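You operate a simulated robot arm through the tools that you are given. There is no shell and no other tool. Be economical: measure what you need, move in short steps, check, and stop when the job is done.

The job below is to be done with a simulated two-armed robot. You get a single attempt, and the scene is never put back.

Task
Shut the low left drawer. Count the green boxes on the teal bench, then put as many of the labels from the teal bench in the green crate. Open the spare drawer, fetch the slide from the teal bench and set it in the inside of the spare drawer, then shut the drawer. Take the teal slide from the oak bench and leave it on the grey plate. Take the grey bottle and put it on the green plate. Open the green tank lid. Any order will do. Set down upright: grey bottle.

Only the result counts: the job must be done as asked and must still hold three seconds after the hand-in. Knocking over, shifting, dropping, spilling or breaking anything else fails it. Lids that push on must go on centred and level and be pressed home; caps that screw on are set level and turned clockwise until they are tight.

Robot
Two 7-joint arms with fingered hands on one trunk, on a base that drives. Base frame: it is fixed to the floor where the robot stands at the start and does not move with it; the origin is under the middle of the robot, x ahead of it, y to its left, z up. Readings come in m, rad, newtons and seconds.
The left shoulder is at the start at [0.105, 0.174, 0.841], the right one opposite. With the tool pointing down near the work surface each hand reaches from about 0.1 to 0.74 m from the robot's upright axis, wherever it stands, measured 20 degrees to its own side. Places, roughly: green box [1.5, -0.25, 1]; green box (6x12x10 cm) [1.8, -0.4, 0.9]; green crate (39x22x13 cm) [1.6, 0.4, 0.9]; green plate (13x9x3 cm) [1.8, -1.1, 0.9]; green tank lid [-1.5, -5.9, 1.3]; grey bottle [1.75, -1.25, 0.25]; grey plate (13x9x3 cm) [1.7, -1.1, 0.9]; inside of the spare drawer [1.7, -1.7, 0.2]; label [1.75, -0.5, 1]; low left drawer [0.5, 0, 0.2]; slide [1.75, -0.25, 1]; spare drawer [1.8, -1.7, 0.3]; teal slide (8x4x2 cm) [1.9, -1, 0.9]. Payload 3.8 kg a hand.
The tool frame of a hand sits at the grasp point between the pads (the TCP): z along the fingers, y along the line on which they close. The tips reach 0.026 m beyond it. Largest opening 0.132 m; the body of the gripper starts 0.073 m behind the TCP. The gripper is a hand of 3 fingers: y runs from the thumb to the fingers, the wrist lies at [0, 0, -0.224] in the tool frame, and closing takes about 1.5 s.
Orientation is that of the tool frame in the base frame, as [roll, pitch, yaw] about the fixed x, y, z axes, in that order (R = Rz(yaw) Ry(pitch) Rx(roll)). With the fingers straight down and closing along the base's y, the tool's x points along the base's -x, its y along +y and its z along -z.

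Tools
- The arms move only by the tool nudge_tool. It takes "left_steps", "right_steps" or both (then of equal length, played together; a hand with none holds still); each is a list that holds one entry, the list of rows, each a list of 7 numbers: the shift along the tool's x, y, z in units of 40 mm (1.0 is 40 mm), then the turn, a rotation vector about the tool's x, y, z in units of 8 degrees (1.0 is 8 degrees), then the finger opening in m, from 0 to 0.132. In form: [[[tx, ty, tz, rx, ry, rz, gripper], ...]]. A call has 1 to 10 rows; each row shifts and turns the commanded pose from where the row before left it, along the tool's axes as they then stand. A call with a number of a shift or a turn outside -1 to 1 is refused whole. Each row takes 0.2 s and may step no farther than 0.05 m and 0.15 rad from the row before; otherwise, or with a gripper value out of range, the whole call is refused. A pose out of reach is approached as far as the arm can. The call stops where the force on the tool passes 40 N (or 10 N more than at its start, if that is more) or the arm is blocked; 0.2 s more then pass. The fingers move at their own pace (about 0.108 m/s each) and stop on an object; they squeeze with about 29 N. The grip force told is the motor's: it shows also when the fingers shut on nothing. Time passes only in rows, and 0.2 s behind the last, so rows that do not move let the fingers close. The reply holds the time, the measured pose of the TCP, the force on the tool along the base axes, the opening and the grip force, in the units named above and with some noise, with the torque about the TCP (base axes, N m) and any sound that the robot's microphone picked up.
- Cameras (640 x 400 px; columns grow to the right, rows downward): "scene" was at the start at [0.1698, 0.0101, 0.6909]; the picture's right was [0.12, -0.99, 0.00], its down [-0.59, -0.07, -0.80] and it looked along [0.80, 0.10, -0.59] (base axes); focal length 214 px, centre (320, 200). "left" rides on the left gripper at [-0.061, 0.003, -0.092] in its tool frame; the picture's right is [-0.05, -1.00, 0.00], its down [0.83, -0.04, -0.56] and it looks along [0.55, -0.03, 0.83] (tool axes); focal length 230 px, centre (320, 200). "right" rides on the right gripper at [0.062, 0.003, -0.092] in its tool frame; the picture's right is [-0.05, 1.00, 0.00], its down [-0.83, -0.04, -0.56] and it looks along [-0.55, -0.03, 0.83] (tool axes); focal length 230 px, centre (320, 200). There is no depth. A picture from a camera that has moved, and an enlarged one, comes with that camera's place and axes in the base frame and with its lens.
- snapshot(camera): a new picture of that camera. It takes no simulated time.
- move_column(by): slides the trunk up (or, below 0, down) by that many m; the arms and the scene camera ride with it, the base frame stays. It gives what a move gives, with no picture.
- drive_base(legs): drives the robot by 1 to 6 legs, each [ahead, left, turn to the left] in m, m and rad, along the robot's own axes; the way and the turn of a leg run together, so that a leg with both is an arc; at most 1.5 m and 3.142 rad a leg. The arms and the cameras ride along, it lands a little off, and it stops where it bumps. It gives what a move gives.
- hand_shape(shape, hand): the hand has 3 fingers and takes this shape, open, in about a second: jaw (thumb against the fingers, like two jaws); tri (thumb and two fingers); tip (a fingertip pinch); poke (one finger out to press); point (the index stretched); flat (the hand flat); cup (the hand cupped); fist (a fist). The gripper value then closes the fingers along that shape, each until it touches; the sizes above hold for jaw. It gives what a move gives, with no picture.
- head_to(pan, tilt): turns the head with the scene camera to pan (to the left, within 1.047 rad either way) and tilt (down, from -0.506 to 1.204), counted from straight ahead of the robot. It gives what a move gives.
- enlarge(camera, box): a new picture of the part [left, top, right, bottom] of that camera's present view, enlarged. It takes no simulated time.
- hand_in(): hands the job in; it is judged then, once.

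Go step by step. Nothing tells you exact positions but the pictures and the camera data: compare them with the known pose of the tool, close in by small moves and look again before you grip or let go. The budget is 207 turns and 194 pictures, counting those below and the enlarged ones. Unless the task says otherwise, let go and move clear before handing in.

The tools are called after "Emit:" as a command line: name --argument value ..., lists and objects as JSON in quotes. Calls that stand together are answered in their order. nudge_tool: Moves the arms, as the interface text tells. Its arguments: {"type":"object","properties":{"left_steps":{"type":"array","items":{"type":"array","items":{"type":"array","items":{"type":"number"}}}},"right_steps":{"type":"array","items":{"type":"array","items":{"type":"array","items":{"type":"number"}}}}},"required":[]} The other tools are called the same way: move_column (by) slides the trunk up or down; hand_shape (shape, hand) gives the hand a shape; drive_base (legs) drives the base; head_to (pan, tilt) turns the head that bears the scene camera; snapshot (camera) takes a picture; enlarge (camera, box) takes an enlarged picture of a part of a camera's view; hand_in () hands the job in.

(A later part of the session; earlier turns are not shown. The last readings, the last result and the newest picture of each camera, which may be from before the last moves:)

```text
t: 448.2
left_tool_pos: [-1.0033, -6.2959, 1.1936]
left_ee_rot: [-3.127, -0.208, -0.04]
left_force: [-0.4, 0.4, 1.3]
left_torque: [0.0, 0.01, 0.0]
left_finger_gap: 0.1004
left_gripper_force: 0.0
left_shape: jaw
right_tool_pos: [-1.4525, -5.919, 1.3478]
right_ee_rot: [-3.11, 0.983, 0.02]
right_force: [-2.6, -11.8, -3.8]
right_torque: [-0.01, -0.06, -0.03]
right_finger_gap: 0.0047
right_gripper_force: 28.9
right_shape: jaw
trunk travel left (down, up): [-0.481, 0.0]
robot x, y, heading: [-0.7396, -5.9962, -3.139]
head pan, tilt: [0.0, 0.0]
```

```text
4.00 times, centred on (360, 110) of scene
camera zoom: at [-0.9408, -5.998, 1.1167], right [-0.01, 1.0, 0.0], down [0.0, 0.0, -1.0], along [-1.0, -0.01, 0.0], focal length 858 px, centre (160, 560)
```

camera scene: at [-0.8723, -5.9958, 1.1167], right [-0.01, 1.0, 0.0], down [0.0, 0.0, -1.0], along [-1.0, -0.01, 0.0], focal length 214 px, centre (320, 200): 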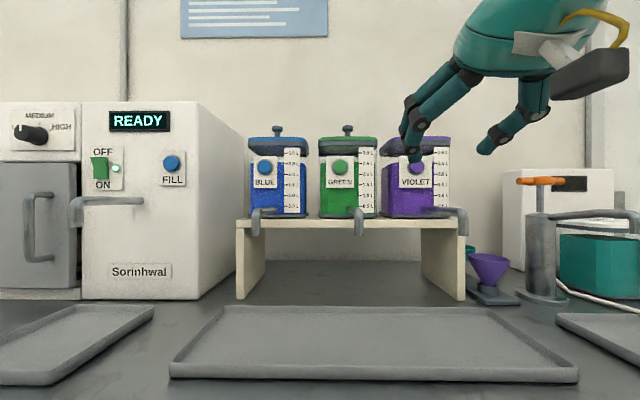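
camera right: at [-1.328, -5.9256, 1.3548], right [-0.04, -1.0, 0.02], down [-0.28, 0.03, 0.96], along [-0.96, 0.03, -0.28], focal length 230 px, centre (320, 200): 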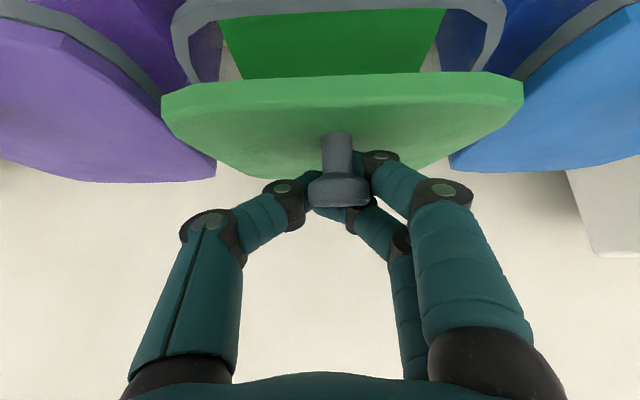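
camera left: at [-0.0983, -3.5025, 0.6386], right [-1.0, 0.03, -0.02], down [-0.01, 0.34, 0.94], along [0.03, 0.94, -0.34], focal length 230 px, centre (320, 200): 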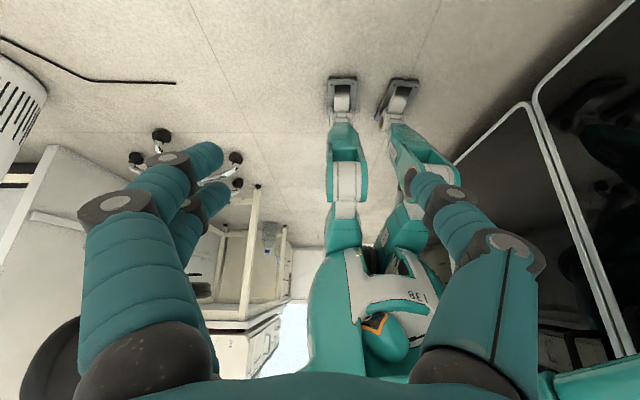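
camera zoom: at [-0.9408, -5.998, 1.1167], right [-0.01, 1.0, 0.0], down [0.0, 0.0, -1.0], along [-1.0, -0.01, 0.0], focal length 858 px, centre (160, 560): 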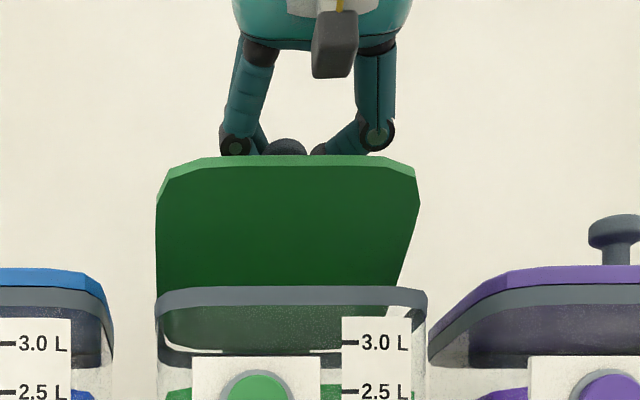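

Lid about 45° open. Easing sideways strain and pushing a little further along the arc.

Emit:
nudge_tool --right_steps '[[[0, 0.15, 0, 0, 0, 0, 0.0], [-0.3, 0.05, 0.18, 0, 0.4, 0, 0.0], [-0.3, 0, 0.2, 0, 0.4, 0, 0.0], [-0.25, 0, 0.25, 0, 0, 0, 0.0]]]'

Emit:
enlarge --camera "scene" --box '[290, 50, 430, 150]'

Emit:
snapshot --camera "right"

```text
t: 449.2
left_tool_pos: [-1.0042, -6.2955, 1.1922]
left_ee_rot: [-3.13, -0.209, -0.04]
left_force: [0.4, 0.8, 0.1]
left_torque: [-0.03, 0.02, 0.01]
left_finger_gap: 0.1001
left_gripper_force: 0.1
left_shape: jaw
right_tool_pos: [-1.4736, -5.9111, 1.3391]
right_ee_rot: [-3.116, 0.87, 0.014]
right_force: [1.2, -2.4, -0.4]
right_torque: [0.0, -0.01, -0.03]
right_finger_gap: 0.0044
right_gripper_force: 29.5
right_shape: jaw
right hand out of reach, approached as far as the arm can: row 3, 4
trunk travel left (down, up): [-0.481, 0.0]
robot x, y, heading: [-0.7401, -5.9955, -3.133]
head pan, tilt: [0.0, 0.0]
```

```text
4.00 times, centred on (360, 100) of scene
camera zoom: at [-0.9401, -5.9969, 1.1166], right [-0.01, 1.0, 0.0], down [0.0, 0.0, -1.0], along [-1.0, -0.01, 0.0], focal length 858 px, centre (160, 600)
```

zoom: 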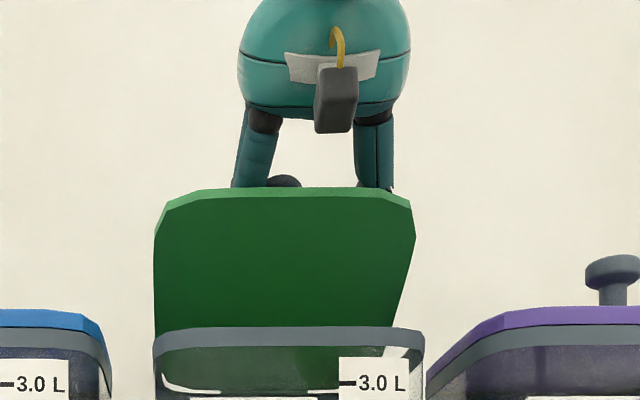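

```text
26 pictures are left
camera right: at [-1.3619, -5.9173, 1.3508], right [-0.04, -1.0, 0.02], down [-0.11, 0.03, 0.99], along [-0.99, 0.04, -0.11], focal length 230 px, centre (320, 200)
```

right: 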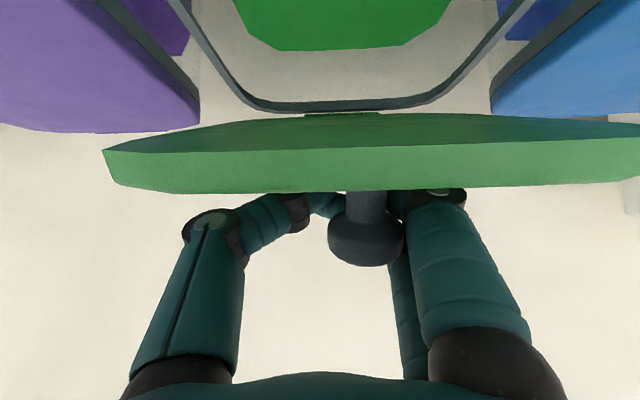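

Lid about 50°. The remaining arc is mostly toward -x, so I'll creep the base forward 4 cm to carry it on.

Emit:
drive_base --legs '[[0.04, 0, 0]]'

Emit:
enlarge --camera "scene" --box '[280, 40, 440, 150]'

```text
t: 450.1
left_tool_pos: [-1.0422, -6.2947, 1.1933]
left_ee_rot: [-3.129, -0.207, -0.04]
left_force: [0.1, 0.0, 0.1]
left_torque: [0.02, -0.03, -0.05]
left_finger_gap: 0.1003
left_gripper_force: 0.1
left_shape: jaw
right_tool_pos: [-1.5116, -5.9137, 1.3413]
right_ee_rot: [-3.115, 0.868, 0.012]
right_force: [1.2, -4.4, 1.9]
right_torque: [0.08, -0.03, -0.17]
right_finger_gap: 0.004
right_gripper_force: 28.5
right_shape: jaw
trunk travel left (down, up): [-0.481, 0.0]
robot x, y, heading: [-0.7779, -5.9908, -3.134]
head pan, tilt: [0.0, 0.0]
```

```text
3.64 times, centred on (360, 95) of scene
camera zoom: at [-0.9795, -5.9974, 1.1169], right [-0.01, 1.0, 0.0], down [0.0, 0.0, -1.0], along [-1.0, -0.01, 0.0], focal length 780 px, centre (174, 582)
```

zoom: 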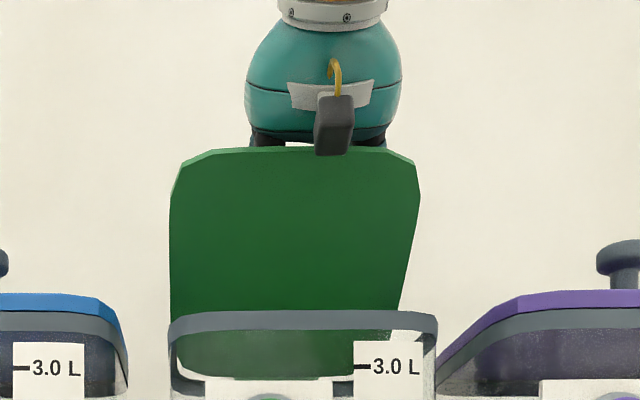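

Now about 75°. One more push back to take it past vertical.

Emit:
nudge_tool --right_steps '[[[-0.25, 0, 0.29, 0, 0, 0, 0.0], [-0.25, 0, 0.29, 0, 0, 0, 0.0]]]'

Emit:
drive_base --legs '[[0.02, 0, 0]]'

Emit:
enlarge --camera "scene" --box '[280, 40, 440, 150]'

Emit:
snapshot --camera "right"

```text
t: 450.7
left_tool_pos: [-1.0405, -6.296, 1.1942]
left_ee_rot: [-3.127, -0.206, -0.039]
left_force: [0.2, -0.6, -0.2]
left_torque: [-0.04, -0.02, 0.01]
left_finger_gap: 0.1004
left_gripper_force: 0.0
left_shape: jaw
right_tool_pos: [-1.5122, -5.9117, 1.3378]
right_ee_rot: [-3.116, 0.876, 0.019]
right_force: [7.2, -10.2, 10.0]
right_torque: [0.1, -0.2, -0.31]
right_finger_gap: 0.0042
right_gripper_force: 28.9
right_shape: jaw
right hand out of reach, approached as far as the arm can: row 1, 2
trunk travel left (down, up): [-0.481, 0.0]
robot x, y, heading: [-0.7794, -5.9956, -3.131]
head pan, tilt: [0.0, 0.0]
```

```text
t: 451.5
left_tool_pos: [-1.0581, -6.2981, 1.1956]
left_ee_rot: [-3.126, -0.206, -0.041]
left_force: [0.7, 0.1, 0.1]
left_torque: [0.03, -0.03, -0.01]
left_finger_gap: 0.1002
left_gripper_force: 0.1
left_shape: jaw
right_tool_pos: [-1.5307, -5.9131, 1.3429]
right_ee_rot: [-3.113, 0.882, 0.019]
right_force: [16.4, -13.0, 24.8]
right_torque: [0.0, -0.88, 0.01]
right_finger_gap: 0.0043
right_gripper_force: 29.2
right_shape: jaw
trunk travel left (down, up): [-0.481, 0.0]
robot x, y, heading: [-0.7975, -5.9963, -3.129]
head pan, tilt: [0.0, 0.0]
```

```text
3.64 times, centred on (360, 95) of scene
camera zoom: at [-0.9958, -5.9993, 1.1177], right [-0.01, 1.0, 0.0], down [0.0, 0.0, -1.0], along [-1.0, -0.01, 0.0], focal length 780 px, centre (174, 582)
```

zoom: 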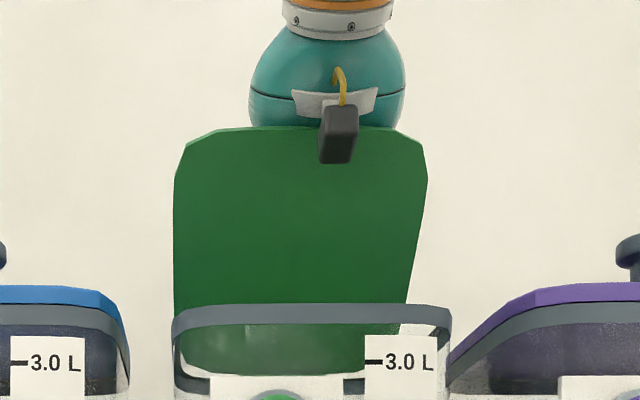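

```text
23 pictures are left
camera right: at [-1.42, -5.9178, 1.3518], right [-0.03, -1.0, 0.02], down [-0.1, 0.03, 0.99], along [-0.99, 0.03, -0.1], focal length 230 px, centre (320, 200)
```

right: 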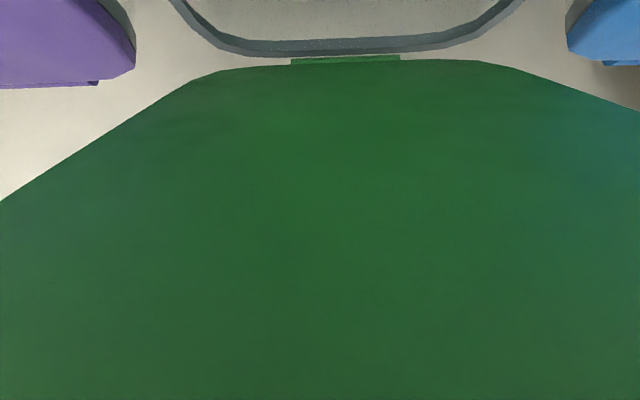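

The lid is near vertical. I'll open the fingers, and swing the hand up about the wrist a bit to see whether the lid stays.

Emit:
nudge_tool --right_steps '[[[0, 0, 0, 0, 0, 0, 0.04], [0, 0, 0, 0, 0, 0, 0.065], [0, 0, 0, 0, 0, 0, 0.065], [-0.78, 0, 0, 0, -0.95, 0, 0.065], [-0.78, 0, 0, 0, -0.95, 0, 0.065]]]'

Emit:
snapshot --camera "scene"

```text
t: 452.7
left_tool_pos: [-1.0624, -6.2962, 1.1926]
left_ee_rot: [-3.13, -0.209, -0.041]
left_force: [0.1, 0.7, 0.2]
left_torque: [-0.01, 0.0, 0.01]
left_finger_gap: 0.1003
left_gripper_force: 0.0
left_shape: jaw
right_tool_pos: [-1.5685, -5.9104, 1.3854]
right_ee_rot: [-3.106, 1.142, 0.034]
right_force: [2.4, -6.1, 3.7]
right_torque: [0.07, -0.29, -0.46]
right_finger_gap: 0.0647
right_gripper_force: 0.1
right_shape: jaw
right hand out of reach, approached as far as the arm can: row 4
trunk travel left (down, up): [-0.481, 0.0]
robot x, y, heading: [-0.7968, -5.9965, -3.131]
head pan, tilt: [0.0, 0.0]
```

```text
22 pictures are left
camera scene: at [-0.9992, -5.9975, 1.1165], right [-0.01, 1.0, 0.0], down [0.0, 0.0, -1.0], along [-1.0, -0.01, 0.0], focal length 214 px, centre (320, 200)
```

scene: 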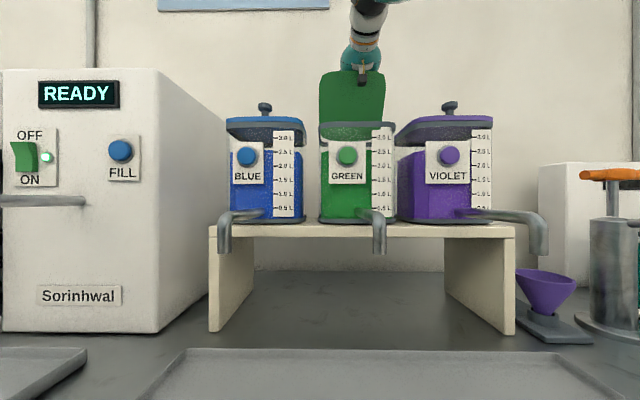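

The lid stays up. Continuing to swing the hand up and over.

Emit:
nudge_tool --right_steps '[[[-0.78, 0, 0, 0, -0.95, 0, 0.065], [-0.78, 0, 0, 0, -0.95, 0, 0.065]]]'

Emit:
enlarge --camera "scene" --box '[280, 0, 440, 150]'

Emit:
snapshot --camera "right"

```text
t: 453.3
left_tool_pos: [-1.0606, -6.2973, 1.193]
left_ee_rot: [-3.128, -0.208, -0.04]
left_force: [0.7, 0.3, -0.1]
left_torque: [0.04, 0.05, -0.03]
left_finger_gap: 0.1002
left_gripper_force: 0.0
left_shape: jaw
right_tool_pos: [-1.583, -5.9115, 1.4402]
right_ee_rot: [-3.037, 1.412, 0.102]
right_force: [-0.3, 0.6, 0.9]
right_torque: [0.04, -0.01, -0.01]
right_finger_gap: 0.0647
right_gripper_force: 0.1
right_shape: jaw
right hand out of reach, approached as far as the arm can: row 1, 2
trunk travel left (down, up): [-0.481, 0.0]
robot x, y, heading: [-0.7981, -5.9936, -3.131]
head pan, tilt: [0.0, 0.0]
```

```text
2.67 times, centred on (360, 75) of scene
camera zoom: at [-0.9982, -5.9986, 1.117], right [-0.01, 1.0, 0.0], down [0.0, 0.0, -1.0], along [-1.0, -0.01, 0.0], focal length 572 px, centre (213, 533)
```

zoom: 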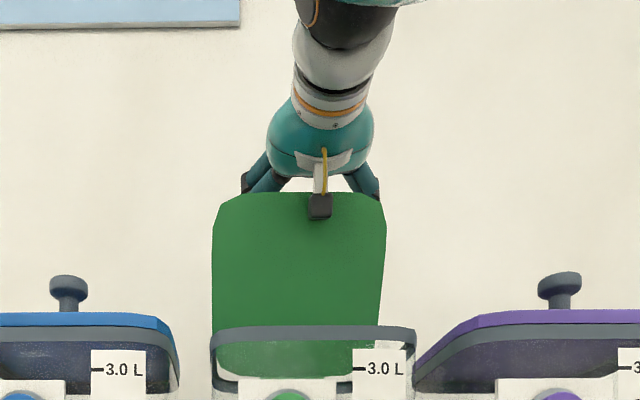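

```text
20 pictures are left
camera right: at [-1.4832, -5.9155, 1.3924], right [-0.01, -1.0, 0.03], down [0.42, 0.03, 0.91], along [-0.91, 0.02, 0.42], focal length 230 px, centre (320, 200)
```

right: 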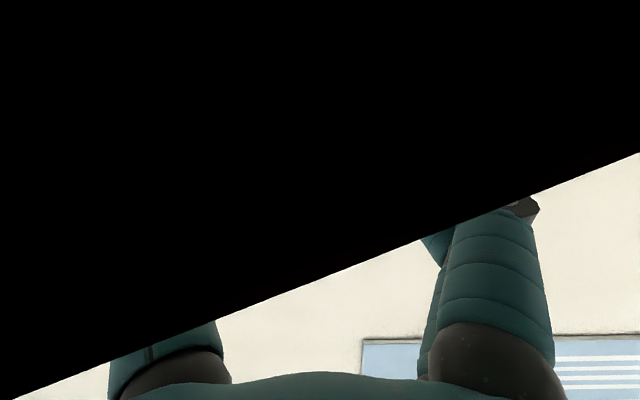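

The hand is now over the lid's edge. Lifting slightly and retreating.

Emit:
nudge_tool --right_steps '[[[-0.5, 0, -0.3, 0, 0, 0, 0.065], [-0.5, 0, -0.4, 0, 0, 0, 0.065], [-0.3, 0, -0.8, 0, 0, 0, 0.065], [0, 0, -1, 0, 0, 0, 0.065], [0, 0, -1, 0, 0, 0, 0.065], [0, 0, -1, 0, 0, 0, 0.065]]]'

Emit:
snapshot --camera "scene"

```text
t: 454.7
left_tool_pos: [-1.0615, -6.2955, 1.1936]
left_ee_rot: [-3.129, -0.209, -0.038]
left_force: [0.0, 0.1, -0.6]
left_torque: [0.01, 0.01, 0.01]
left_finger_gap: 0.1004
left_gripper_force: 0.1
left_shape: jaw
right_tool_pos: [-1.4128, -5.9129, 1.5195]
right_ee_rot: [-3.052, 1.409, 0.085]
right_force: [-0.3, -0.2, 0.4]
right_torque: [-0.02, -0.03, 0.0]
right_finger_gap: 0.0647
right_gripper_force: 0.1
right_shape: jaw
trunk travel left (down, up): [-0.481, 0.0]
robot x, y, heading: [-0.801, -5.9902, -3.136]
head pan, tilt: [0.0, 0.0]
```

```text
19 pictures are left
camera scene: at [-0.9989, -5.997, 1.1168], right [-0.01, 1.0, 0.0], down [0.0, 0.0, -1.0], along [-1.0, -0.01, 0.0], focal length 214 px, centre (320, 200)
```

scene: 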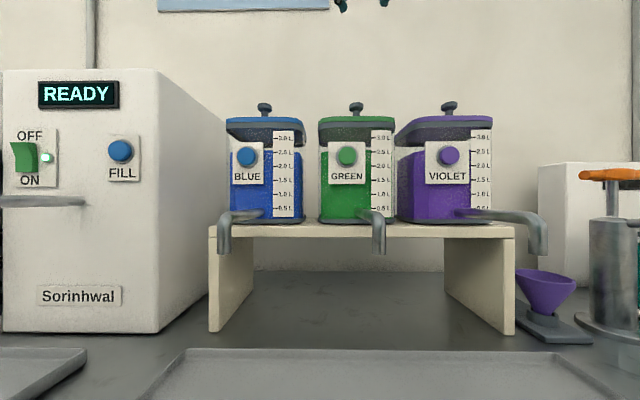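

The lid fell shut again, so it must go past vertical. New plan: right hand lifts by the knob, left hand pushes the underside. First bring the left hand, closed, to a forward-pointing pose in front of the tank.

Emit:
nudge_tool --left_steps '[[[0, -0.93, 0, 0, 0, 0, 0.0], [0, -0.93, 0, 0, 0, 0, 0.0], [0, -0.93, 0, 0, 0, 0, 0.0], [0, -0.93, 0, 0, 0, 0, 0.0], [0, -0.93, 0, 0, 0, 0, 0.0], [0, -0.93, 0, 0, 0, 0, 0.0], [0, -0.93, 0, 0, 0, 0, 0.0]]]'

Emit:
nudge_tool --left_steps '[[[-0.41, 0, -0.37, 0, -1, 0, 0], [-0.455, 0, -0.31, 0, -1, 0, 0], [-0.49, 0, -0.24, 0, -1, 0, 0], [-0.52, 0, -0.17, 0, -1, 0, 0], [-0.54, 0, -0.1, 0, -1, 0, 0], [-0.55, 0, -0.02, 0, -1, 0, 0], [-0.545, 0, 0.06, 0, -1, 0, 0], [-0.53, 0, 0.13, 0, -1, 0, 0], [-0.51, 0, 0.2, 0, -1, 0, 0], [-0.475, 0, 0.275, 0, -1, 0, 0]]]'

Emit:
snapshot --camera "scene"

```text
t: 456.3
left_tool_pos: [-1.0511, -6.0326, 1.1961]
left_ee_rot: [-3.13, -0.207, -0.039]
left_force: [0.3, 0.4, 0.3]
left_torque: [-0.02, 0.0, 0.03]
left_finger_gap: 0.0
left_gripper_force: 29.2
left_shape: jaw
right_tool_pos: [-1.4153, -5.9113, 1.5199]
right_ee_rot: [-3.055, 1.409, 0.085]
right_force: [-0.3, -0.1, -0.4]
right_torque: [0.03, 0.0, 0.02]
right_finger_gap: 0.0647
right_gripper_force: 0.0
right_shape: jaw
trunk travel left (down, up): [-0.481, 0.0]
robot x, y, heading: [-0.7982, -5.9949, -3.133]
head pan, tilt: [0.0, 0.0]
```

```text
t: 458.5
left_tool_pos: [-1.3017, -6.0593, 1.4139]
left_ee_rot: [-3.13, 1.177, -0.032]
left_force: [0.1, -0.5, -0.4]
left_torque: [-0.06, -0.01, 0.02]
left_finger_gap: 0.0001
left_gripper_force: 29.4
left_shape: jaw
left hand out of reach, approached as far as the arm can: row 7, 8, 9, 10
right_tool_pos: [-1.4154, -5.9131, 1.5198]
right_ee_rot: [-3.046, 1.408, 0.091]
right_force: [0.1, 0.1, 0.1]
right_torque: [0.0, -0.01, 0.01]
right_finger_gap: 0.0644
right_gripper_force: 0.1
right_shape: jaw
trunk travel left (down, up): [-0.481, 0.0]
robot x, y, heading: [-0.7944, -5.9943, -3.13]
head pan, tilt: [0.0, 0.0]
```

```text
18 pictures are left
camera scene: at [-0.9997, -5.9973, 1.1165], right [-0.01, 1.0, 0.0], down [0.0, 0.0, -1.0], along [-1.0, -0.01, 0.0], focal length 214 px, centre (320, 200)
```

scene: 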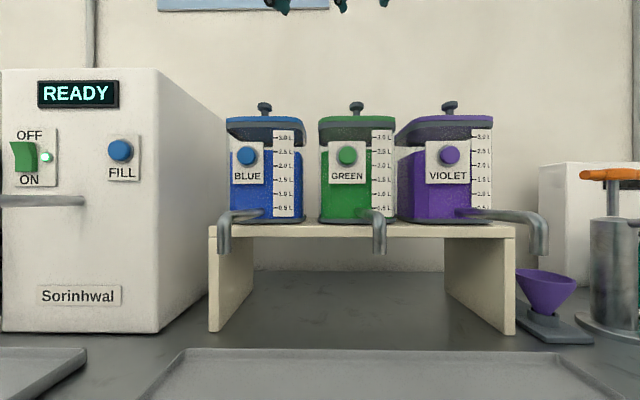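

Left hand is ready above-left. Now returning the right hand to the knob.

Emit:
nudge_tool --right_steps '[[[0.96, 0, -0.12, 0, 0.6, -0.1, 0.06], [0.96, 0, -0.05, 0, 0.6, -0.1, 0.06], [0.92, 0, 0.0, 0, 0.6, -0.1, 0.06], [0.8, 0, 0.1, 0, 0.6, -0.1, 0.06], [0.6, 0, 0.1, 0, 0.6, -0.1, 0.06]]]'

Emit:
snapshot --camera "right"

```text
t: 459.7
left_tool_pos: [-1.3006, -6.0578, 1.4147]
left_ee_rot: [-3.13, 1.173, -0.032]
left_force: [-0.4, 0.3, 0.0]
left_torque: [-0.01, -0.01, -0.01]
left_finger_gap: 0.0001
left_gripper_force: 28.3
left_shape: jaw
right_tool_pos: [-1.365, -5.9051, 1.3559]
right_ee_rot: [-2.996, 0.983, 0.143]
right_force: [0.2, 0.8, 0.4]
right_torque: [-0.01, 0.0, 0.0]
right_finger_gap: 0.0607
right_gripper_force: 0.0
right_shape: jaw
trunk travel left (down, up): [-0.481, 0.0]
robot x, y, heading: [-0.7985, -5.9979, -3.13]
head pan, tilt: [0.0, 0.0]
```

```text
17 pictures are left
camera right: at [-1.2532, -5.9057, 1.354], right [-0.01, -1.0, -0.04], down [0.01, -0.04, 1.0], along [-1.0, 0.01, 0.01], focal length 230 px, centre (320, 200)
```

right: 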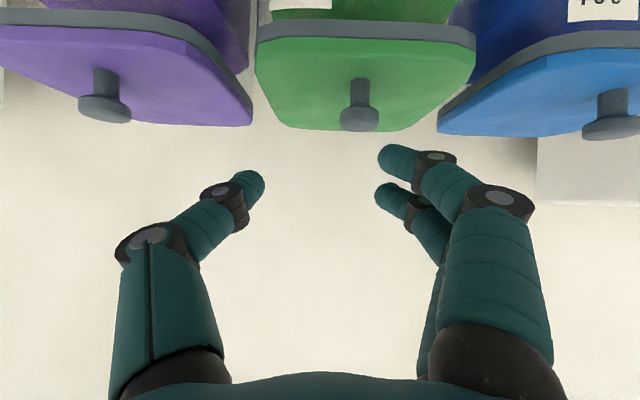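

Emit:
nudge_tool --right_steps '[[[0.25, 0.3, 0.6, 0, 0, 0, 0.055], [0.24, 0.27, 0.6, 0, 0, 0, 0.055], [0, 0, 0.55, 0, 0, 0, 0.055]]]'

Emit:
snapshot --camera "right"

```text
t: 460.5
left_tool_pos: [-1.299, -6.0577, 1.4156]
left_ee_rot: [-3.129, 1.175, -0.031]
left_force: [-0.2, -0.4, -0.2]
left_torque: [0.0, 0.0, 0.0]
left_finger_gap: 0.0002
left_gripper_force: 29.1
left_shape: jaw
right_tool_pos: [-1.4113, -5.9241, 1.3023]
right_ee_rot: [-2.998, 0.989, 0.143]
right_force: [0.6, 0.5, 3.5]
right_torque: [-0.13, 0.05, -0.03]
right_finger_gap: 0.0555
right_gripper_force: 0.1
right_shape: jaw
trunk travel left (down, up): [-0.481, 0.0]
robot x, y, heading: [-0.7994, -5.9929, -3.13]
head pan, tilt: [0.0, 0.0]
```

```text
16 pictures are left
camera right: at [-1.3004, -5.9251, 1.2999], right [0.0, -1.0, -0.03], down [0.01, -0.03, 1.0], along [-1.0, 0.0, 0.01], focal length 230 px, centre (320, 200)
```

right: 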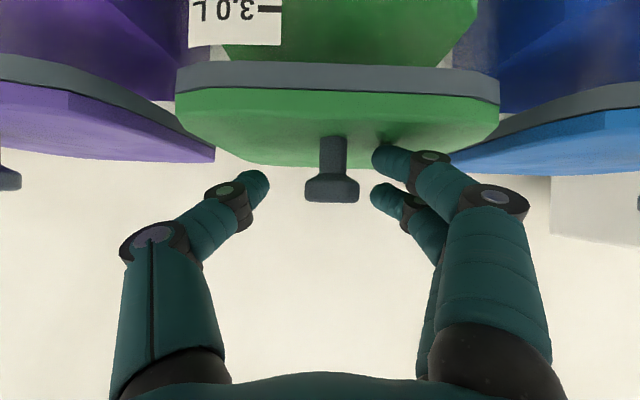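

Knob is between the fingers. Closing, then lifting along the arc to ~50°.

Emit:
nudge_tool --right_steps '[[[0, 0, 0, 0, 0, 0, 0.03], [0, 0, 0, 0, 0, 0, 0.0], [0, 0, 0, 0, 0, 0, 0.0], [0, 0, 0, 0, 0, 0, 0.0], [-0.4, 0, -0.04, 0, 0.5, 0, 0.0], [-0.41, 0, 0.02, 0, 0.5, 0, 0.0], [-0.41, 0, 0.06, 0, 0.5, 0, 0.0], [-0.4, 0, 0.1, 0, 0.5, 0, 0.0], [-0.38, 0, 0.14, 0, 0.5, 0, 0.0]]]'

Emit:
snapshot --camera "scene"

```text
t: 462.5
left_tool_pos: [-1.2997, -6.0553, 1.4138]
left_ee_rot: [-3.133, 1.175, -0.035]
left_force: [-0.1, 0.6, -0.3]
left_torque: [-0.01, 0.01, 0.01]
left_finger_gap: 0.0
left_gripper_force: 28.5
left_shape: jaw
right_tool_pos: [-1.463, -5.9252, 1.3503]
right_ee_rot: [-3.04, 0.674, 0.089]
right_force: [1.4, 9.5, 2.0]
right_torque: [-0.03, 0.0, 0.0]
right_finger_gap: 0.0069
right_gripper_force: 28.6
right_shape: jaw
right hand out of reach, approached as far as the arm can: row 9
trunk travel left (down, up): [-0.481, 0.0]
robot x, y, heading: [-0.7993, -5.9934, -3.127]
head pan, tilt: [0.0, 0.0]
```

```text
15 pictures are left
camera scene: at [-0.9988, -5.9953, 1.1169], right [-0.01, 1.0, 0.0], down [0.0, 0.0, -1.0], along [-1.0, -0.01, 0.0], focal length 214 px, centre (320, 200)
```

scene: 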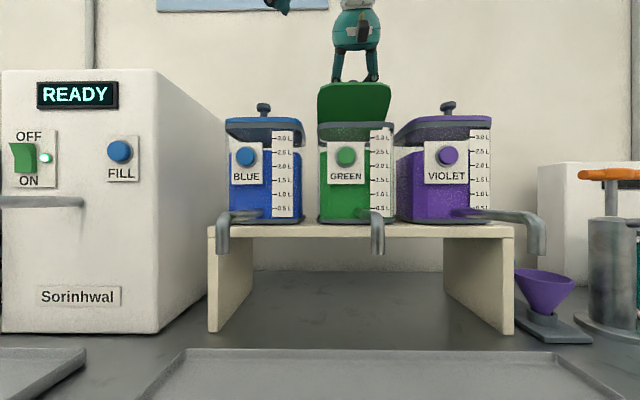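

Lid held at about 48°. Lowering the left hand in front, just below the lid's edge.

Emit:
nudge_tool --left_steps '[[[0.92, -0.58, 0.39, 0, 0, 0, 0], [0.92, -0.58, 0.39, 0, 0, 0, 0], [0.92, -0.58, 0.39, 0, 0, 0, 0]]]'

Emit:
snapshot --camera "scene"

Emit:
snapshot --camera "left"

```text
t: 463.3
left_tool_pos: [-1.3023, -5.9874, 1.2916]
left_ee_rot: [-3.11, 1.187, -0.006]
left_force: [0.0, 0.2, -0.5]
left_torque: [0.01, -0.01, -0.02]
left_finger_gap: 0.0
left_gripper_force: 29.2
left_shape: jaw
left hand out of reach, approached as far as the arm can: row 1
right_tool_pos: [-1.4657, -5.9286, 1.3479]
right_ee_rot: [-3.04, 0.669, 0.091]
right_force: [0.1, 0.4, 0.0]
right_torque: [0.01, 0.02, 0.02]
right_finger_gap: 0.0062
right_gripper_force: 28.9
right_shape: jaw
trunk travel left (down, up): [-0.481, 0.0]
robot x, y, heading: [-0.7981, -5.9963, -3.133]
head pan, tilt: [0.0, 0.0]
```

```text
14 pictures are left
camera scene: at [-0.9997, -5.9976, 1.1161], right [-0.01, 1.0, 0.0], down [0.0, 0.0, -1.0], along [-1.0, -0.01, 0.0], focal length 214 px, centre (320, 200)
```

scene: 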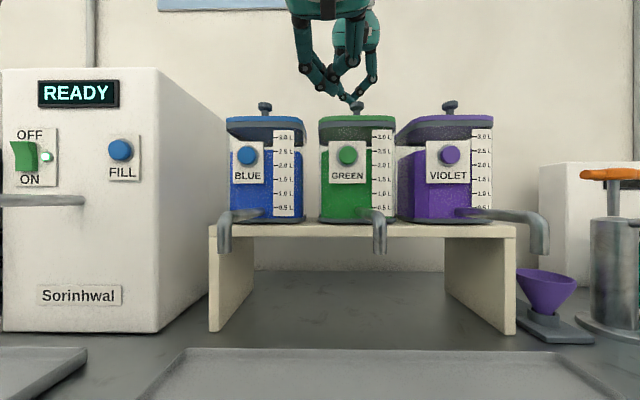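

```text
13 pictures are left
camera left: at [-1.2395, -5.9948, 1.3853], right [0.01, 1.0, 0.06], down [0.83, 0.02, -0.56], along [-0.56, 0.06, -0.83], focal length 230 px, centre (320, 200)
```

left: 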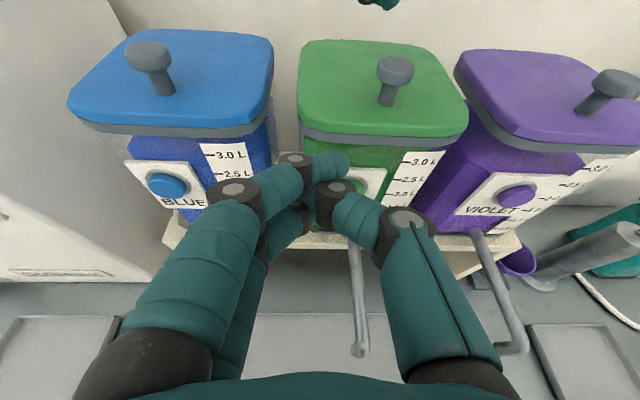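

The knob slipped and the lid closed again. I'll put the left hand back in its parking pose and re-approach the knob with the right, using the orientation that held before.

Emit:
nudge_tool --left_steps '[[[-0.92, 0.58, -0.39, 0, 0, 0, 0], [-0.92, 0.58, -0.39, 0, 0, 0, 0], [-0.92, 0.58, -0.39, 0, 0, 0, 0], [0, 0, 0, 0, 0, 0, 0], [0, 0, 0, 0, 0, 0, 0]]]' --right_steps '[[[-0.2, 0, -0.4, 0, 0, 0, 0.06], [0.6, 0, -0.5, 0, -0.75, 0, 0.06], [0.6, 0, -0.5, 0, -0.75, 0, 0.06], [0.6, 0, -0.4, 0, -0.75, 0, 0.06], [0, 0, 0, 0, 0, 0, 0.06]]]'

```text
t: 464.5
left_tool_pos: [-1.3051, -6.0593, 1.4135]
left_ee_rot: [-3.111, 1.185, -0.006]
left_force: [-0.1, -0.1, 0.6]
left_torque: [-0.03, -0.03, -0.02]
left_finger_gap: 0.0001
left_gripper_force: 29.0
left_shape: jaw
right_tool_pos: [-1.3672, -5.923, 1.3524]
right_ee_rot: [-3.005, 0.948, 0.135]
right_force: [-0.1, -0.3, 0.5]
right_torque: [0.02, 0.01, 0.0]
right_finger_gap: 0.0596
right_gripper_force: 0.0
right_shape: jaw
right hand out of reach, approached as far as the arm can: row 1
trunk travel left (down, up): [-0.481, 0.0]
robot x, y, heading: [-0.7984, -5.9993, -3.129]
head pan, tilt: [0.0, 0.0]
```

Emit:
nudge_tool --right_steps '[[[0.15, 0.05, 0.5, 0, 0, 0.6, 0.055], [0.15, 0.05, 0.5, 0, 0.0, 0.6, 0.055], [0.1, 0, 0.5, 0, -0.2, 0, 0.055], [0, 0, 0.3, 0, 0, 0, 0.055], [0, 0, 0, 0, 0, 0, 0.055]]]'

Emit:
snapshot --camera "right"

```text
t: 465.7
left_tool_pos: [-1.3025, -6.0573, 1.4142]
left_ee_rot: [-3.11, 1.189, -0.007]
left_force: [-1.0, 0.4, 0.0]
left_torque: [-0.02, 0.01, 0.0]
left_finger_gap: 0.0003
left_gripper_force: 28.8
left_shape: jaw
right_tool_pos: [-1.4142, -5.9248, 1.3021]
right_ee_rot: [3.039, 0.981, -0.158]
right_force: [0.3, -0.6, 0.0]
right_torque: [-0.02, -0.02, -0.01]
right_finger_gap: 0.0558
right_gripper_force: 0.1
right_shape: jaw
trunk travel left (down, up): [-0.481, 0.0]
robot x, y, heading: [-0.7996, -5.9965, -3.13]
head pan, tilt: [0.0, 0.0]
```

```text
12 pictures are left
camera right: at [-1.3047, -5.9364, 1.2998], right [-0.1, -0.99, 0.1], down [0.01, 0.1, 0.99], along [-0.99, 0.1, 0.0], focal length 230 px, centre (320, 200)
```

right: 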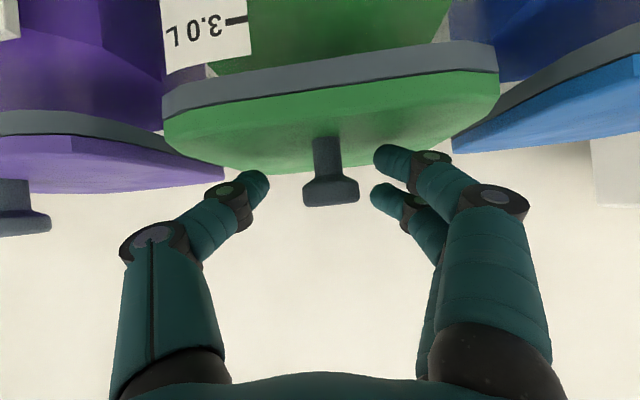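

Correcting the small twist, then close and lift along the arc.

Emit:
nudge_tool --right_steps '[[[0, 0, 0.05, 0, 0, -0.65, 0.045], [0, 0, 0, 0, 0, 0, 0.02], [0, 0, 0, 0, 0, 0, 0.0], [0, 0, 0, 0, 0, 0, 0.0], [0, 0, 0, 0, 0, 0, 0.0], [-0.37, 0, -0.08, 0, 0, 0, 0.0], [-0.41, 0, 0.045, 0, 0, 0, 0.0], [-0.395, 0, 0.115, 0, 0, 0, 0.0], [-0.37, 0, 0.18, 0, 0, 0, 0.0]]]'

Emit:
nudge_tool --right_steps '[[[-0.33, 0, 0.24, 0, 0, 0, 0.0], [-0.285, 0, 0.3, 0, 0, 0, 0.0], [-0.23, 0, 0.34, 0, 0, 0, 0.0], [-0.17, 0, 0.38, 0, 0, 0, 0.0]]]'

Emit:
snapshot --camera "scene"

```text
t: 467.7
left_tool_pos: [-1.3032, -6.0565, 1.4143]
left_ee_rot: [-3.111, 1.188, -0.007]
left_force: [-0.7, 0.2, 0.2]
left_torque: [-0.02, -0.03, 0.03]
left_finger_gap: 0.0
left_gripper_force: 29.0
left_shape: jaw
right_tool_pos: [-1.4594, -5.9232, 1.3475]
right_ee_rot: [-3.109, 0.984, 0.005]
right_force: [0.4, 4.9, 0.5]
right_torque: [-0.04, 0.01, 0.0]
right_finger_gap: 0.0012
right_gripper_force: 28.7
right_shape: jaw
trunk travel left (down, up): [-0.481, 0.0]
robot x, y, heading: [-0.7967, -5.9948, -3.132]
head pan, tilt: [0.0, 0.0]
```

```text
t: 468.7
left_tool_pos: [-1.3033, -6.0585, 1.4142]
left_ee_rot: [-3.11, 1.186, -0.007]
left_force: [-0.1, -0.8, -0.9]
left_torque: [-0.02, -0.01, 0.02]
left_finger_gap: 0.0
left_gripper_force: 29.2
left_shape: jaw
right_tool_pos: [-1.5245, -5.9237, 1.3521]
right_ee_rot: [-3.106, 0.984, 0.006]
right_force: [0.0, -0.7, -1.2]
right_torque: [-0.02, 0.02, -0.01]
right_finger_gap: 0.0009
right_gripper_force: 29.2
right_shape: jaw
trunk travel left (down, up): [-0.481, 0.0]
robot x, y, heading: [-0.7984, -5.9933, -3.132]
head pan, tilt: [0.0, 0.0]
```

```text
11 pictures are left
camera scene: at [-0.9995, -5.9975, 1.1166], right [-0.01, 1.0, 0.0], down [0.0, 0.0, -1.0], along [-1.0, -0.01, 0.0], focal length 214 px, centre (320, 200)
```

scene: 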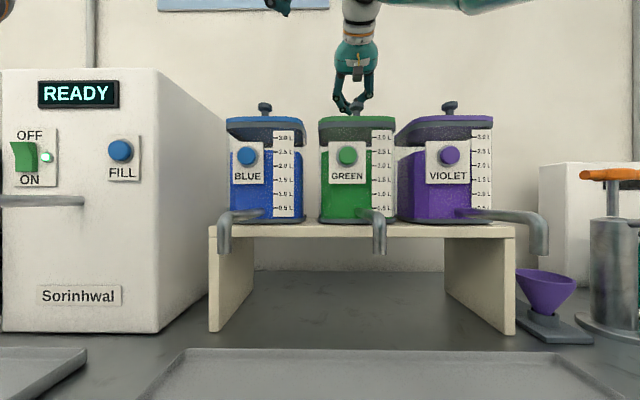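

It slipped because the grip was ~4 mm too high (on the head). Re-approaching, gripping lower on the shaft this time.

Emit:
nudge_tool --right_steps '[[[0, 0, -0.3, 0, 0, 0, 0.06], [0.54, 0, -0.75, 0, 0, 0, 0.06], [0.54, 0, -0.75, 0, 0, 0, 0.06], [0.54, 0, -0.75, 0, 0, 0, 0.06], [0.54, 0, -0.75, 0, 0, 0, 0.06]]]'

```text
t: 469.9
left_tool_pos: [-1.3013, -6.0579, 1.4144]
left_ee_rot: [-3.11, 1.188, -0.007]
left_force: [0.0, -1.0, 0.5]
left_torque: [0.0, 0.03, 0.0]
left_finger_gap: 0.0002
left_gripper_force: 29.4
left_shape: jaw
right_tool_pos: [-1.365, -5.9284, 1.3549]
right_ee_rot: [-3.111, 0.985, 0.005]
right_force: [0.5, 1.0, 0.5]
right_torque: [-0.01, -0.02, -0.03]
right_finger_gap: 0.0594
right_gripper_force: 0.0
right_shape: jaw
trunk travel left (down, up): [-0.481, 0.0]
robot x, y, heading: [-0.7978, -5.997, -3.133]
head pan, tilt: [0.0, 0.0]
```

Emit:
nudge_tool --right_steps '[[[0.17, -0.05, 0.63, 0, 0, 0, 0.055], [0.17, 0, 0.63, 0, 0, 0, 0.055], [0.17, 0, 0.63, 0, 0, 0, 0.055], [0, 0, 0, 0, 0, 0, 0.055], [0, 0, 0, 0, 0, 0, 0.03], [0, 0, 0, 0, 0, 0, 0.0], [0, 0, 0, 0, 0, 0, 0.0], [0, 0, 0, 0, 0, 0, 0.0], [0, 0, 0, 0, 0, 0, 0.0]]]'

Emit:
snapshot --camera "right"

```text
t: 471.9
left_tool_pos: [-1.3028, -6.0567, 1.4137]
left_ee_rot: [-3.109, 1.188, -0.008]
left_force: [0.3, -1.1, -0.2]
left_torque: [0.03, 0.01, 0.0]
left_finger_gap: 0.0
left_gripper_force: 28.9
left_shape: jaw
right_tool_pos: [-1.4163, -5.9218, 1.2969]
right_ee_rot: [-3.11, 0.993, -0.001]
right_force: [-11.1, 5.2, 26.1]
right_torque: [-0.27, 0.29, -0.08]
right_finger_gap: 0.0087
right_gripper_force: 28.8
right_shape: jaw
trunk travel left (down, up): [-0.481, 0.0]
robot x, y, heading: [-0.7977, -5.9954, -3.132]
head pan, tilt: [0.0, 0.0]
```

```text
10 pictures are left
camera right: at [-1.3068, -5.9286, 1.2948], right [-0.05, -1.0, 0.03], down [0.01, 0.03, 1.0], along [-1.0, 0.05, 0.01], focal length 230 px, centre (320, 200)
```

right: 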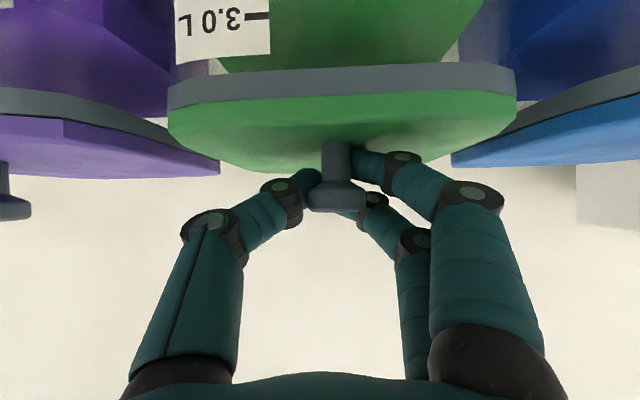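

Solid grip like the first time. Repeating the lift sequence that worked.

Emit:
nudge_tool --right_steps '[[[-0.13, 0, -0.08, 0, 0, 0, 0.0], [-0.13, 0, -0.08, 0, 0, 0, 0.0], [-0.13, 0, -0.08, 0, 0, 0, 0.0], [-0.39, 0, 0.07, 0, 0.7, 0, 0.0], [-0.38, 0, 0.06, 0, 0.7, 0, 0.0], [-0.25, 0, 0.06, 0, 0, 0, 0.0], [-0.25, 0, 0.01, 0, -0.7, 0, 0.0], [-0.25, 0, 0.04, 0, -0.5, 0, 0.0]]]'

Emit:
enlarge --camera "scene" --box '[260, 0, 460, 150]'

```text
t: 473.7
left_tool_pos: [-1.3022, -6.0546, 1.4151]
left_ee_rot: [-3.112, 1.186, -0.01]
left_force: [0.3, -0.4, -0.6]
left_torque: [-0.02, 0.0, -0.01]
left_finger_gap: 0.0
left_gripper_force: 28.9
left_shape: jaw
right_tool_pos: [-1.465, -5.9221, 1.3525]
right_ee_rot: [-3.111, 0.957, 0.004]
right_force: [0.4, 7.0, -0.3]
right_torque: [-0.05, -0.03, 0.04]
right_finger_gap: 0.0025
right_gripper_force: 29.0
right_shape: jaw
trunk travel left (down, up): [-0.481, 0.0]
robot x, y, heading: [-0.801, -5.9929, -3.134]
head pan, tilt: [0.0, 0.0]
```

```text
2.67 times, centred on (360, 75) of scene
camera zoom: at [-0.9993, -5.996, 1.1167], right [-0.01, 1.0, 0.0], down [0.0, 0.0, -1.0], along [-1.0, -0.01, 0.0], focal length 572 px, centre (213, 533)
```

zoom: 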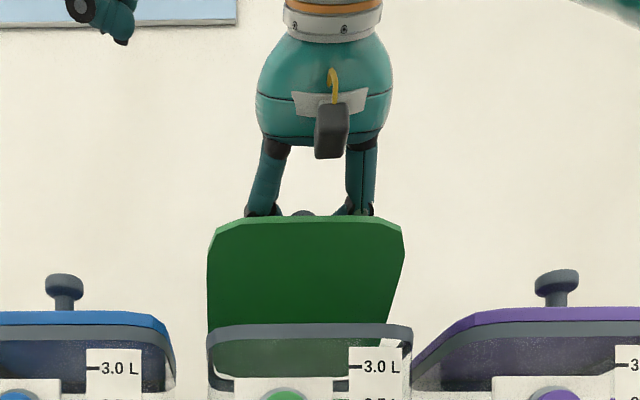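

Holding at ~55°. Continuing with a slightly tighter arc so the knob stays captured.

Emit:
nudge_tool --right_steps '[[[-0.125, 0.03, 0.3, 0, 0, 0, 0.0], [-0.125, 0, 0.29, 0, 0, 0, 0.0], [-0.27, 0, 0.42, 0, 0, 0, 0.0], [-0.165, 0, 0.5, 0, 0, 0, 0.0]]]'

Emit:
enlarge --camera "scene" --box '[260, 0, 460, 150]'

```text
t: 474.7
left_tool_pos: [-1.302, -6.0579, 1.4136]
left_ee_rot: [-3.108, 1.186, -0.007]
left_force: [-0.1, 0.1, 1.0]
left_torque: [0.01, -0.01, 0.01]
left_finger_gap: 0.0
left_gripper_force: 29.3
left_shape: jaw
right_tool_pos: [-1.5304, -5.9223, 1.3397]
right_ee_rot: [-3.109, 0.955, 0.006]
right_force: [0.2, 0.9, 0.4]
right_torque: [0.0, 0.01, -0.04]
right_finger_gap: 0.0021
right_gripper_force: 29.2
right_shape: jaw
trunk travel left (down, up): [-0.481, 0.0]
robot x, y, heading: [-0.801, -5.9953, -3.131]
head pan, tilt: [0.0, 0.0]
```

```text
2.67 times, centred on (360, 75) of scene
camera zoom: at [-0.9995, -5.9975, 1.1166], right [-0.01, 1.0, 0.0], down [0.0, 0.0, -1.0], along [-1.0, -0.01, 0.0], focal length 572 px, centre (213, 533)
```

zoom: 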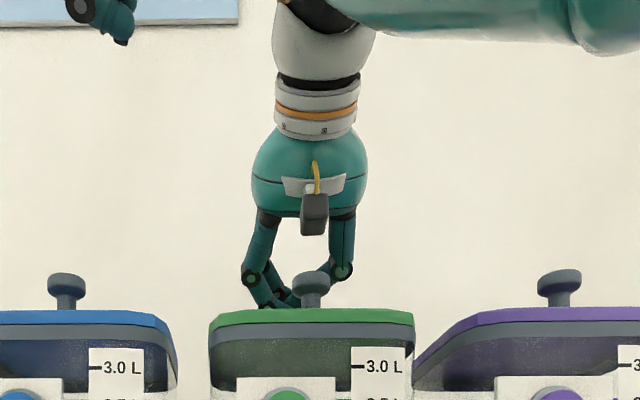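

Slipped beyond 90°. New tactic: pre-position the left hand low beside the tank, lift with the right only to ~45°, and immediately slide the left under. First both to start poses.

Emit:
nudge_tool --left_steps '[[[0.99, 0.1, 0.22, 0, 0, 0, 0], [0.99, 0.1, 0.22, 0, 0, 0, 0], [0.99, 0.1, 0.22, 0, 0, 0, 0], [0, 0, 0, 0, 0, 0, 0], [0, 0, 0, 0, 0, 0, 0]]]' --right_steps '[[[-0.2, 0, -0.4, 0, 0, 0, 0.06], [0.54, 0, -0.78, 0, 0, 0, 0.06], [0.54, 0, -0.78, 0, 0, 0, 0.06], [0.54, 0, -0.78, 0, -0.2, 0, 0.06], [0.54, 0, -0.78, 0, 0, 0, 0.06]]]'

```text
t: 475.9
left_tool_pos: [-1.2817, -6.0691, 1.2945]
left_ee_rot: [-3.109, 1.19, -0.007]
left_force: [-0.7, 0.3, 0.4]
left_torque: [-0.01, 0.02, 0.02]
left_finger_gap: 0.0
left_gripper_force: 28.9
left_shape: jaw
right_tool_pos: [-1.3696, -5.9257, 1.356]
right_ee_rot: [-3.109, 0.983, 0.003]
right_force: [0.3, -0.4, -0.7]
right_torque: [-0.01, 0.0, -0.04]
right_finger_gap: 0.0596
right_gripper_force: 0.1
right_shape: jaw
trunk travel left (down, up): [-0.481, 0.0]
robot x, y, heading: [-0.8008, -5.9956, -3.13]
head pan, tilt: [0.0, 0.0]
```

Emit:
nudge_tool --right_steps '[[[0.197, 0, 0.6, 0, 0, 0, 0.055], [0.197, 0, 0.6, 0, 0, 0, 0.055], [0.197, 0, 0.6, 0, 0, 0, 0.055], [0, 0, 0, 0, 0, 0, 0.03], [0, 0, 0, 0, 0, 0, 0.0], [0, 0, 0, 0, 0, 0, 0.0], [0, 0, 0, 0, 0, 0, 0.0], [0, 0, 0, 0, 0, 0, 0.0]]]'

```text
t: 477.7
left_tool_pos: [-1.282, -6.0676, 1.2948]
left_ee_rot: [-3.11, 1.19, -0.009]
left_force: [-0.2, 0.3, 0.1]
left_torque: [-0.02, -0.04, -0.01]
left_finger_gap: 0.0
left_gripper_force: 29.2
left_shape: jaw
right_tool_pos: [-1.4172, -5.9226, 1.2976]
right_ee_rot: [-3.111, 0.99, 0.0]
right_force: [-12.5, 4.1, 23.7]
right_torque: [-0.29, 0.34, -0.08]
right_finger_gap: 0.0097
right_gripper_force: 29.0
right_shape: jaw
trunk travel left (down, up): [-0.481, 0.0]
robot x, y, heading: [-0.7984, -5.9941, -3.13]
head pan, tilt: [0.0, 0.0]
```

Same good grip. Now lifting to ~45° with the left hand sliding under in the same motion.

Emit:
nudge_tool --right_steps '[[[-0.13, 0, -0.08, 0, 0, 0, 0.0], [-0.13, 0, -0.08, 0, 0, 0, 0.0], [-0.13, 0, -0.08, 0, 0, 0, 0.0], [-0.48, 0, 0.07, 0, 0, 0, 0.0], [-0.45, 0, 0.14, 0, 0, 0, 0.0], [-0.3, 0, 0.15, 0, 0, 0, 0.004], [0, 0, 0, 0, 0, 0, 0.006], [0, 0, 0, 0, 0, 0, 0.006], [0, 0, 0, 0, 0, 0, 0.006], [0, 0, 0, 0, 0, 0, 0.006]]]' --left_steps '[[[0, 0, 0, 0, 0, 0, 0], [0, 0, 0, 0, 0, 0, 0], [0, 0, 0, 0, 0, 0, 0], [0, -0.7, 0, 0, 0, 0, 0], [0, -0.7, 0, 0, 0, 0, 0], [0, -0.65, 0, 0, 0, 0, 0], [-0.32, 0, 0.8, 0, 0, 0, 0], [-0.32, 0, 0.8, 0, 0, 0, 0], [-0.32, 0, 0.8, 0, 0, 0, 0], [-0.3, 0, 0.75, 0, 0, 0, 0]]]'

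Emit:
snapshot --camera "scene"

```text
t: 479.9
left_tool_pos: [-1.4143, -5.9836, 1.2945]
left_ee_rot: [-3.112, 1.191, -0.008]
left_force: [0.6, 0.7, 2.9]
left_torque: [0.08, 0.01, 0.03]
left_finger_gap: 0.0
left_gripper_force: 29.4
left_shape: jaw
right_tool_pos: [-1.4562, -5.9244, 1.3476]
right_ee_rot: [-3.108, 0.985, 0.006]
right_force: [0.2, -0.7, 0.2]
right_torque: [0.0, 0.0, 0.0]
right_finger_gap: 0.0062
right_gripper_force: 0.1
right_shape: jaw
trunk travel left (down, up): [-0.481, 0.0]
robot x, y, heading: [-0.8, -5.9921, -3.129]
head pan, tilt: [0.0, 0.0]
```

```text
7 pictures are left
camera scene: at [-0.9994, -5.9969, 1.1167], right [-0.01, 1.0, 0.0], down [0.0, 0.0, -1.0], along [-1.0, -0.01, 0.0], focal length 214 px, centre (320, 200)
```

scene: 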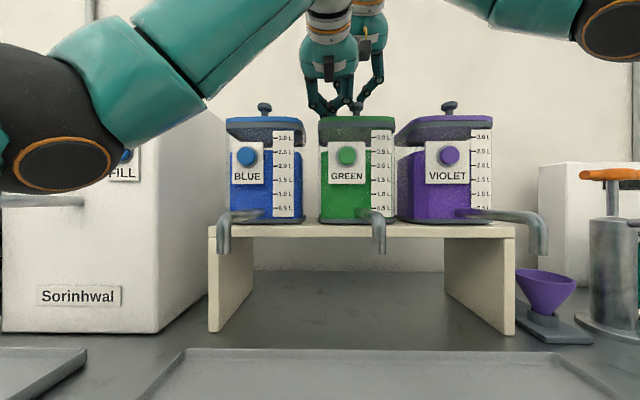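

Slipped again during the hold. The grip is reliable early in the lift, so next time I'll insert the left hand at only ~30° lid angle. First withdraw left, then right, back to start poses.

Emit:
nudge_tool --left_steps '[[[0, 0, -1, 0, 0, 0, 0], [0, 0, -1, 0, 0, 0, 0], [0, 0, -1, 0, 0, 0, 0], [0, 0.7, -0.4, 0, 0, 0, 0], [0, 0.7, 0, 0, 0, 0, 0], [0, 0.7, 0, 0, 0, 0, 0], [0.75, 0, 0.2, 0, 0, 0, 0], [0.75, 0, 0.2, 0, 0, 0, 0], [0.25, 0, 0, 0, 0, 0, 0]]]' --right_steps '[[[0, 0, 0, 0, 0, 0, 0.02], [0, 0, 0, 0, 0, 0, 0.05], [0, 0, 0, 0, 0, 0, 0.06], [0, 0, -0.4, 0, 0, 0, 0.06], [0.4, 0, -0.5, 0, 0, 0, 0.06], [0.4, 0, -0.5, 0, 0, 0, 0.06], [0.4, 0, -0.5, 0, 0, 0, 0.06], [0, 0, 0, 0, 0, 0, 0.06], [0, 0, 0, 0, 0, 0, 0.06]]]'

```text
t: 482.1
left_tool_pos: [-1.2855, -6.1009, 1.2849]
left_ee_rot: [3.098, 1.22, -0.008]
left_force: [-0.2, 0.0, -0.2]
left_torque: [0.02, -0.01, -0.06]
left_finger_gap: 0.0002
left_gripper_force: 29.1
left_shape: jaw
right_tool_pos: [-1.3644, -5.9257, 1.3552]
right_ee_rot: [-3.108, 0.989, 0.006]
right_force: [-0.3, 1.6, -0.1]
right_torque: [-0.02, -0.03, 0.01]
right_finger_gap: 0.0593
right_gripper_force: 0.1
right_shape: jaw
trunk travel left (down, up): [-0.481, 0.0]
robot x, y, heading: [-0.7975, -5.99, -3.131]
head pan, tilt: [0.0, 0.0]
stopped in row 9 (left hand): the arm was blocked; the commanded pose is now the measured one
```

Emit:
nudge_tool --right_steps '[[[0.17, 0, 0.635, 0, 0, 0, 0.055], [0.17, 0, 0.635, 0, 0, 0, 0.055], [0.17, 0, 0.64, 0, 0, 0, 0.055], [0, 0, 0, 0, 0, 0, 0.03], [0, 0, 0, 0, 0, 0, 0.0], [0, 0, 0, 0, 0, 0, 0.0], [0, 0, 0, 0, 0, 0, 0.0], [0, 0, 0, 0, 0, 0, 0.0]]]'

```text
t: 483.9
left_tool_pos: [-1.2859, -6.1, 1.2833]
left_ee_rot: [3.097, 1.214, -0.008]
left_force: [0.2, -1.1, 0.3]
left_torque: [0.01, -0.02, 0.02]
left_finger_gap: 0.0
left_gripper_force: 28.8
left_shape: jaw
right_tool_pos: [-1.418, -5.9231, 1.2964]
right_ee_rot: [-3.114, 0.997, -0.001]
right_force: [-10.2, 4.8, 31.7]
right_torque: [-0.36, 0.31, -0.09]
right_finger_gap: 0.0103
right_gripper_force: 29.3
right_shape: jaw
trunk travel left (down, up): [-0.481, 0.0]
robot x, y, heading: [-0.7974, -5.9946, -3.138]
head pan, tilt: [0.0, 0.0]
```

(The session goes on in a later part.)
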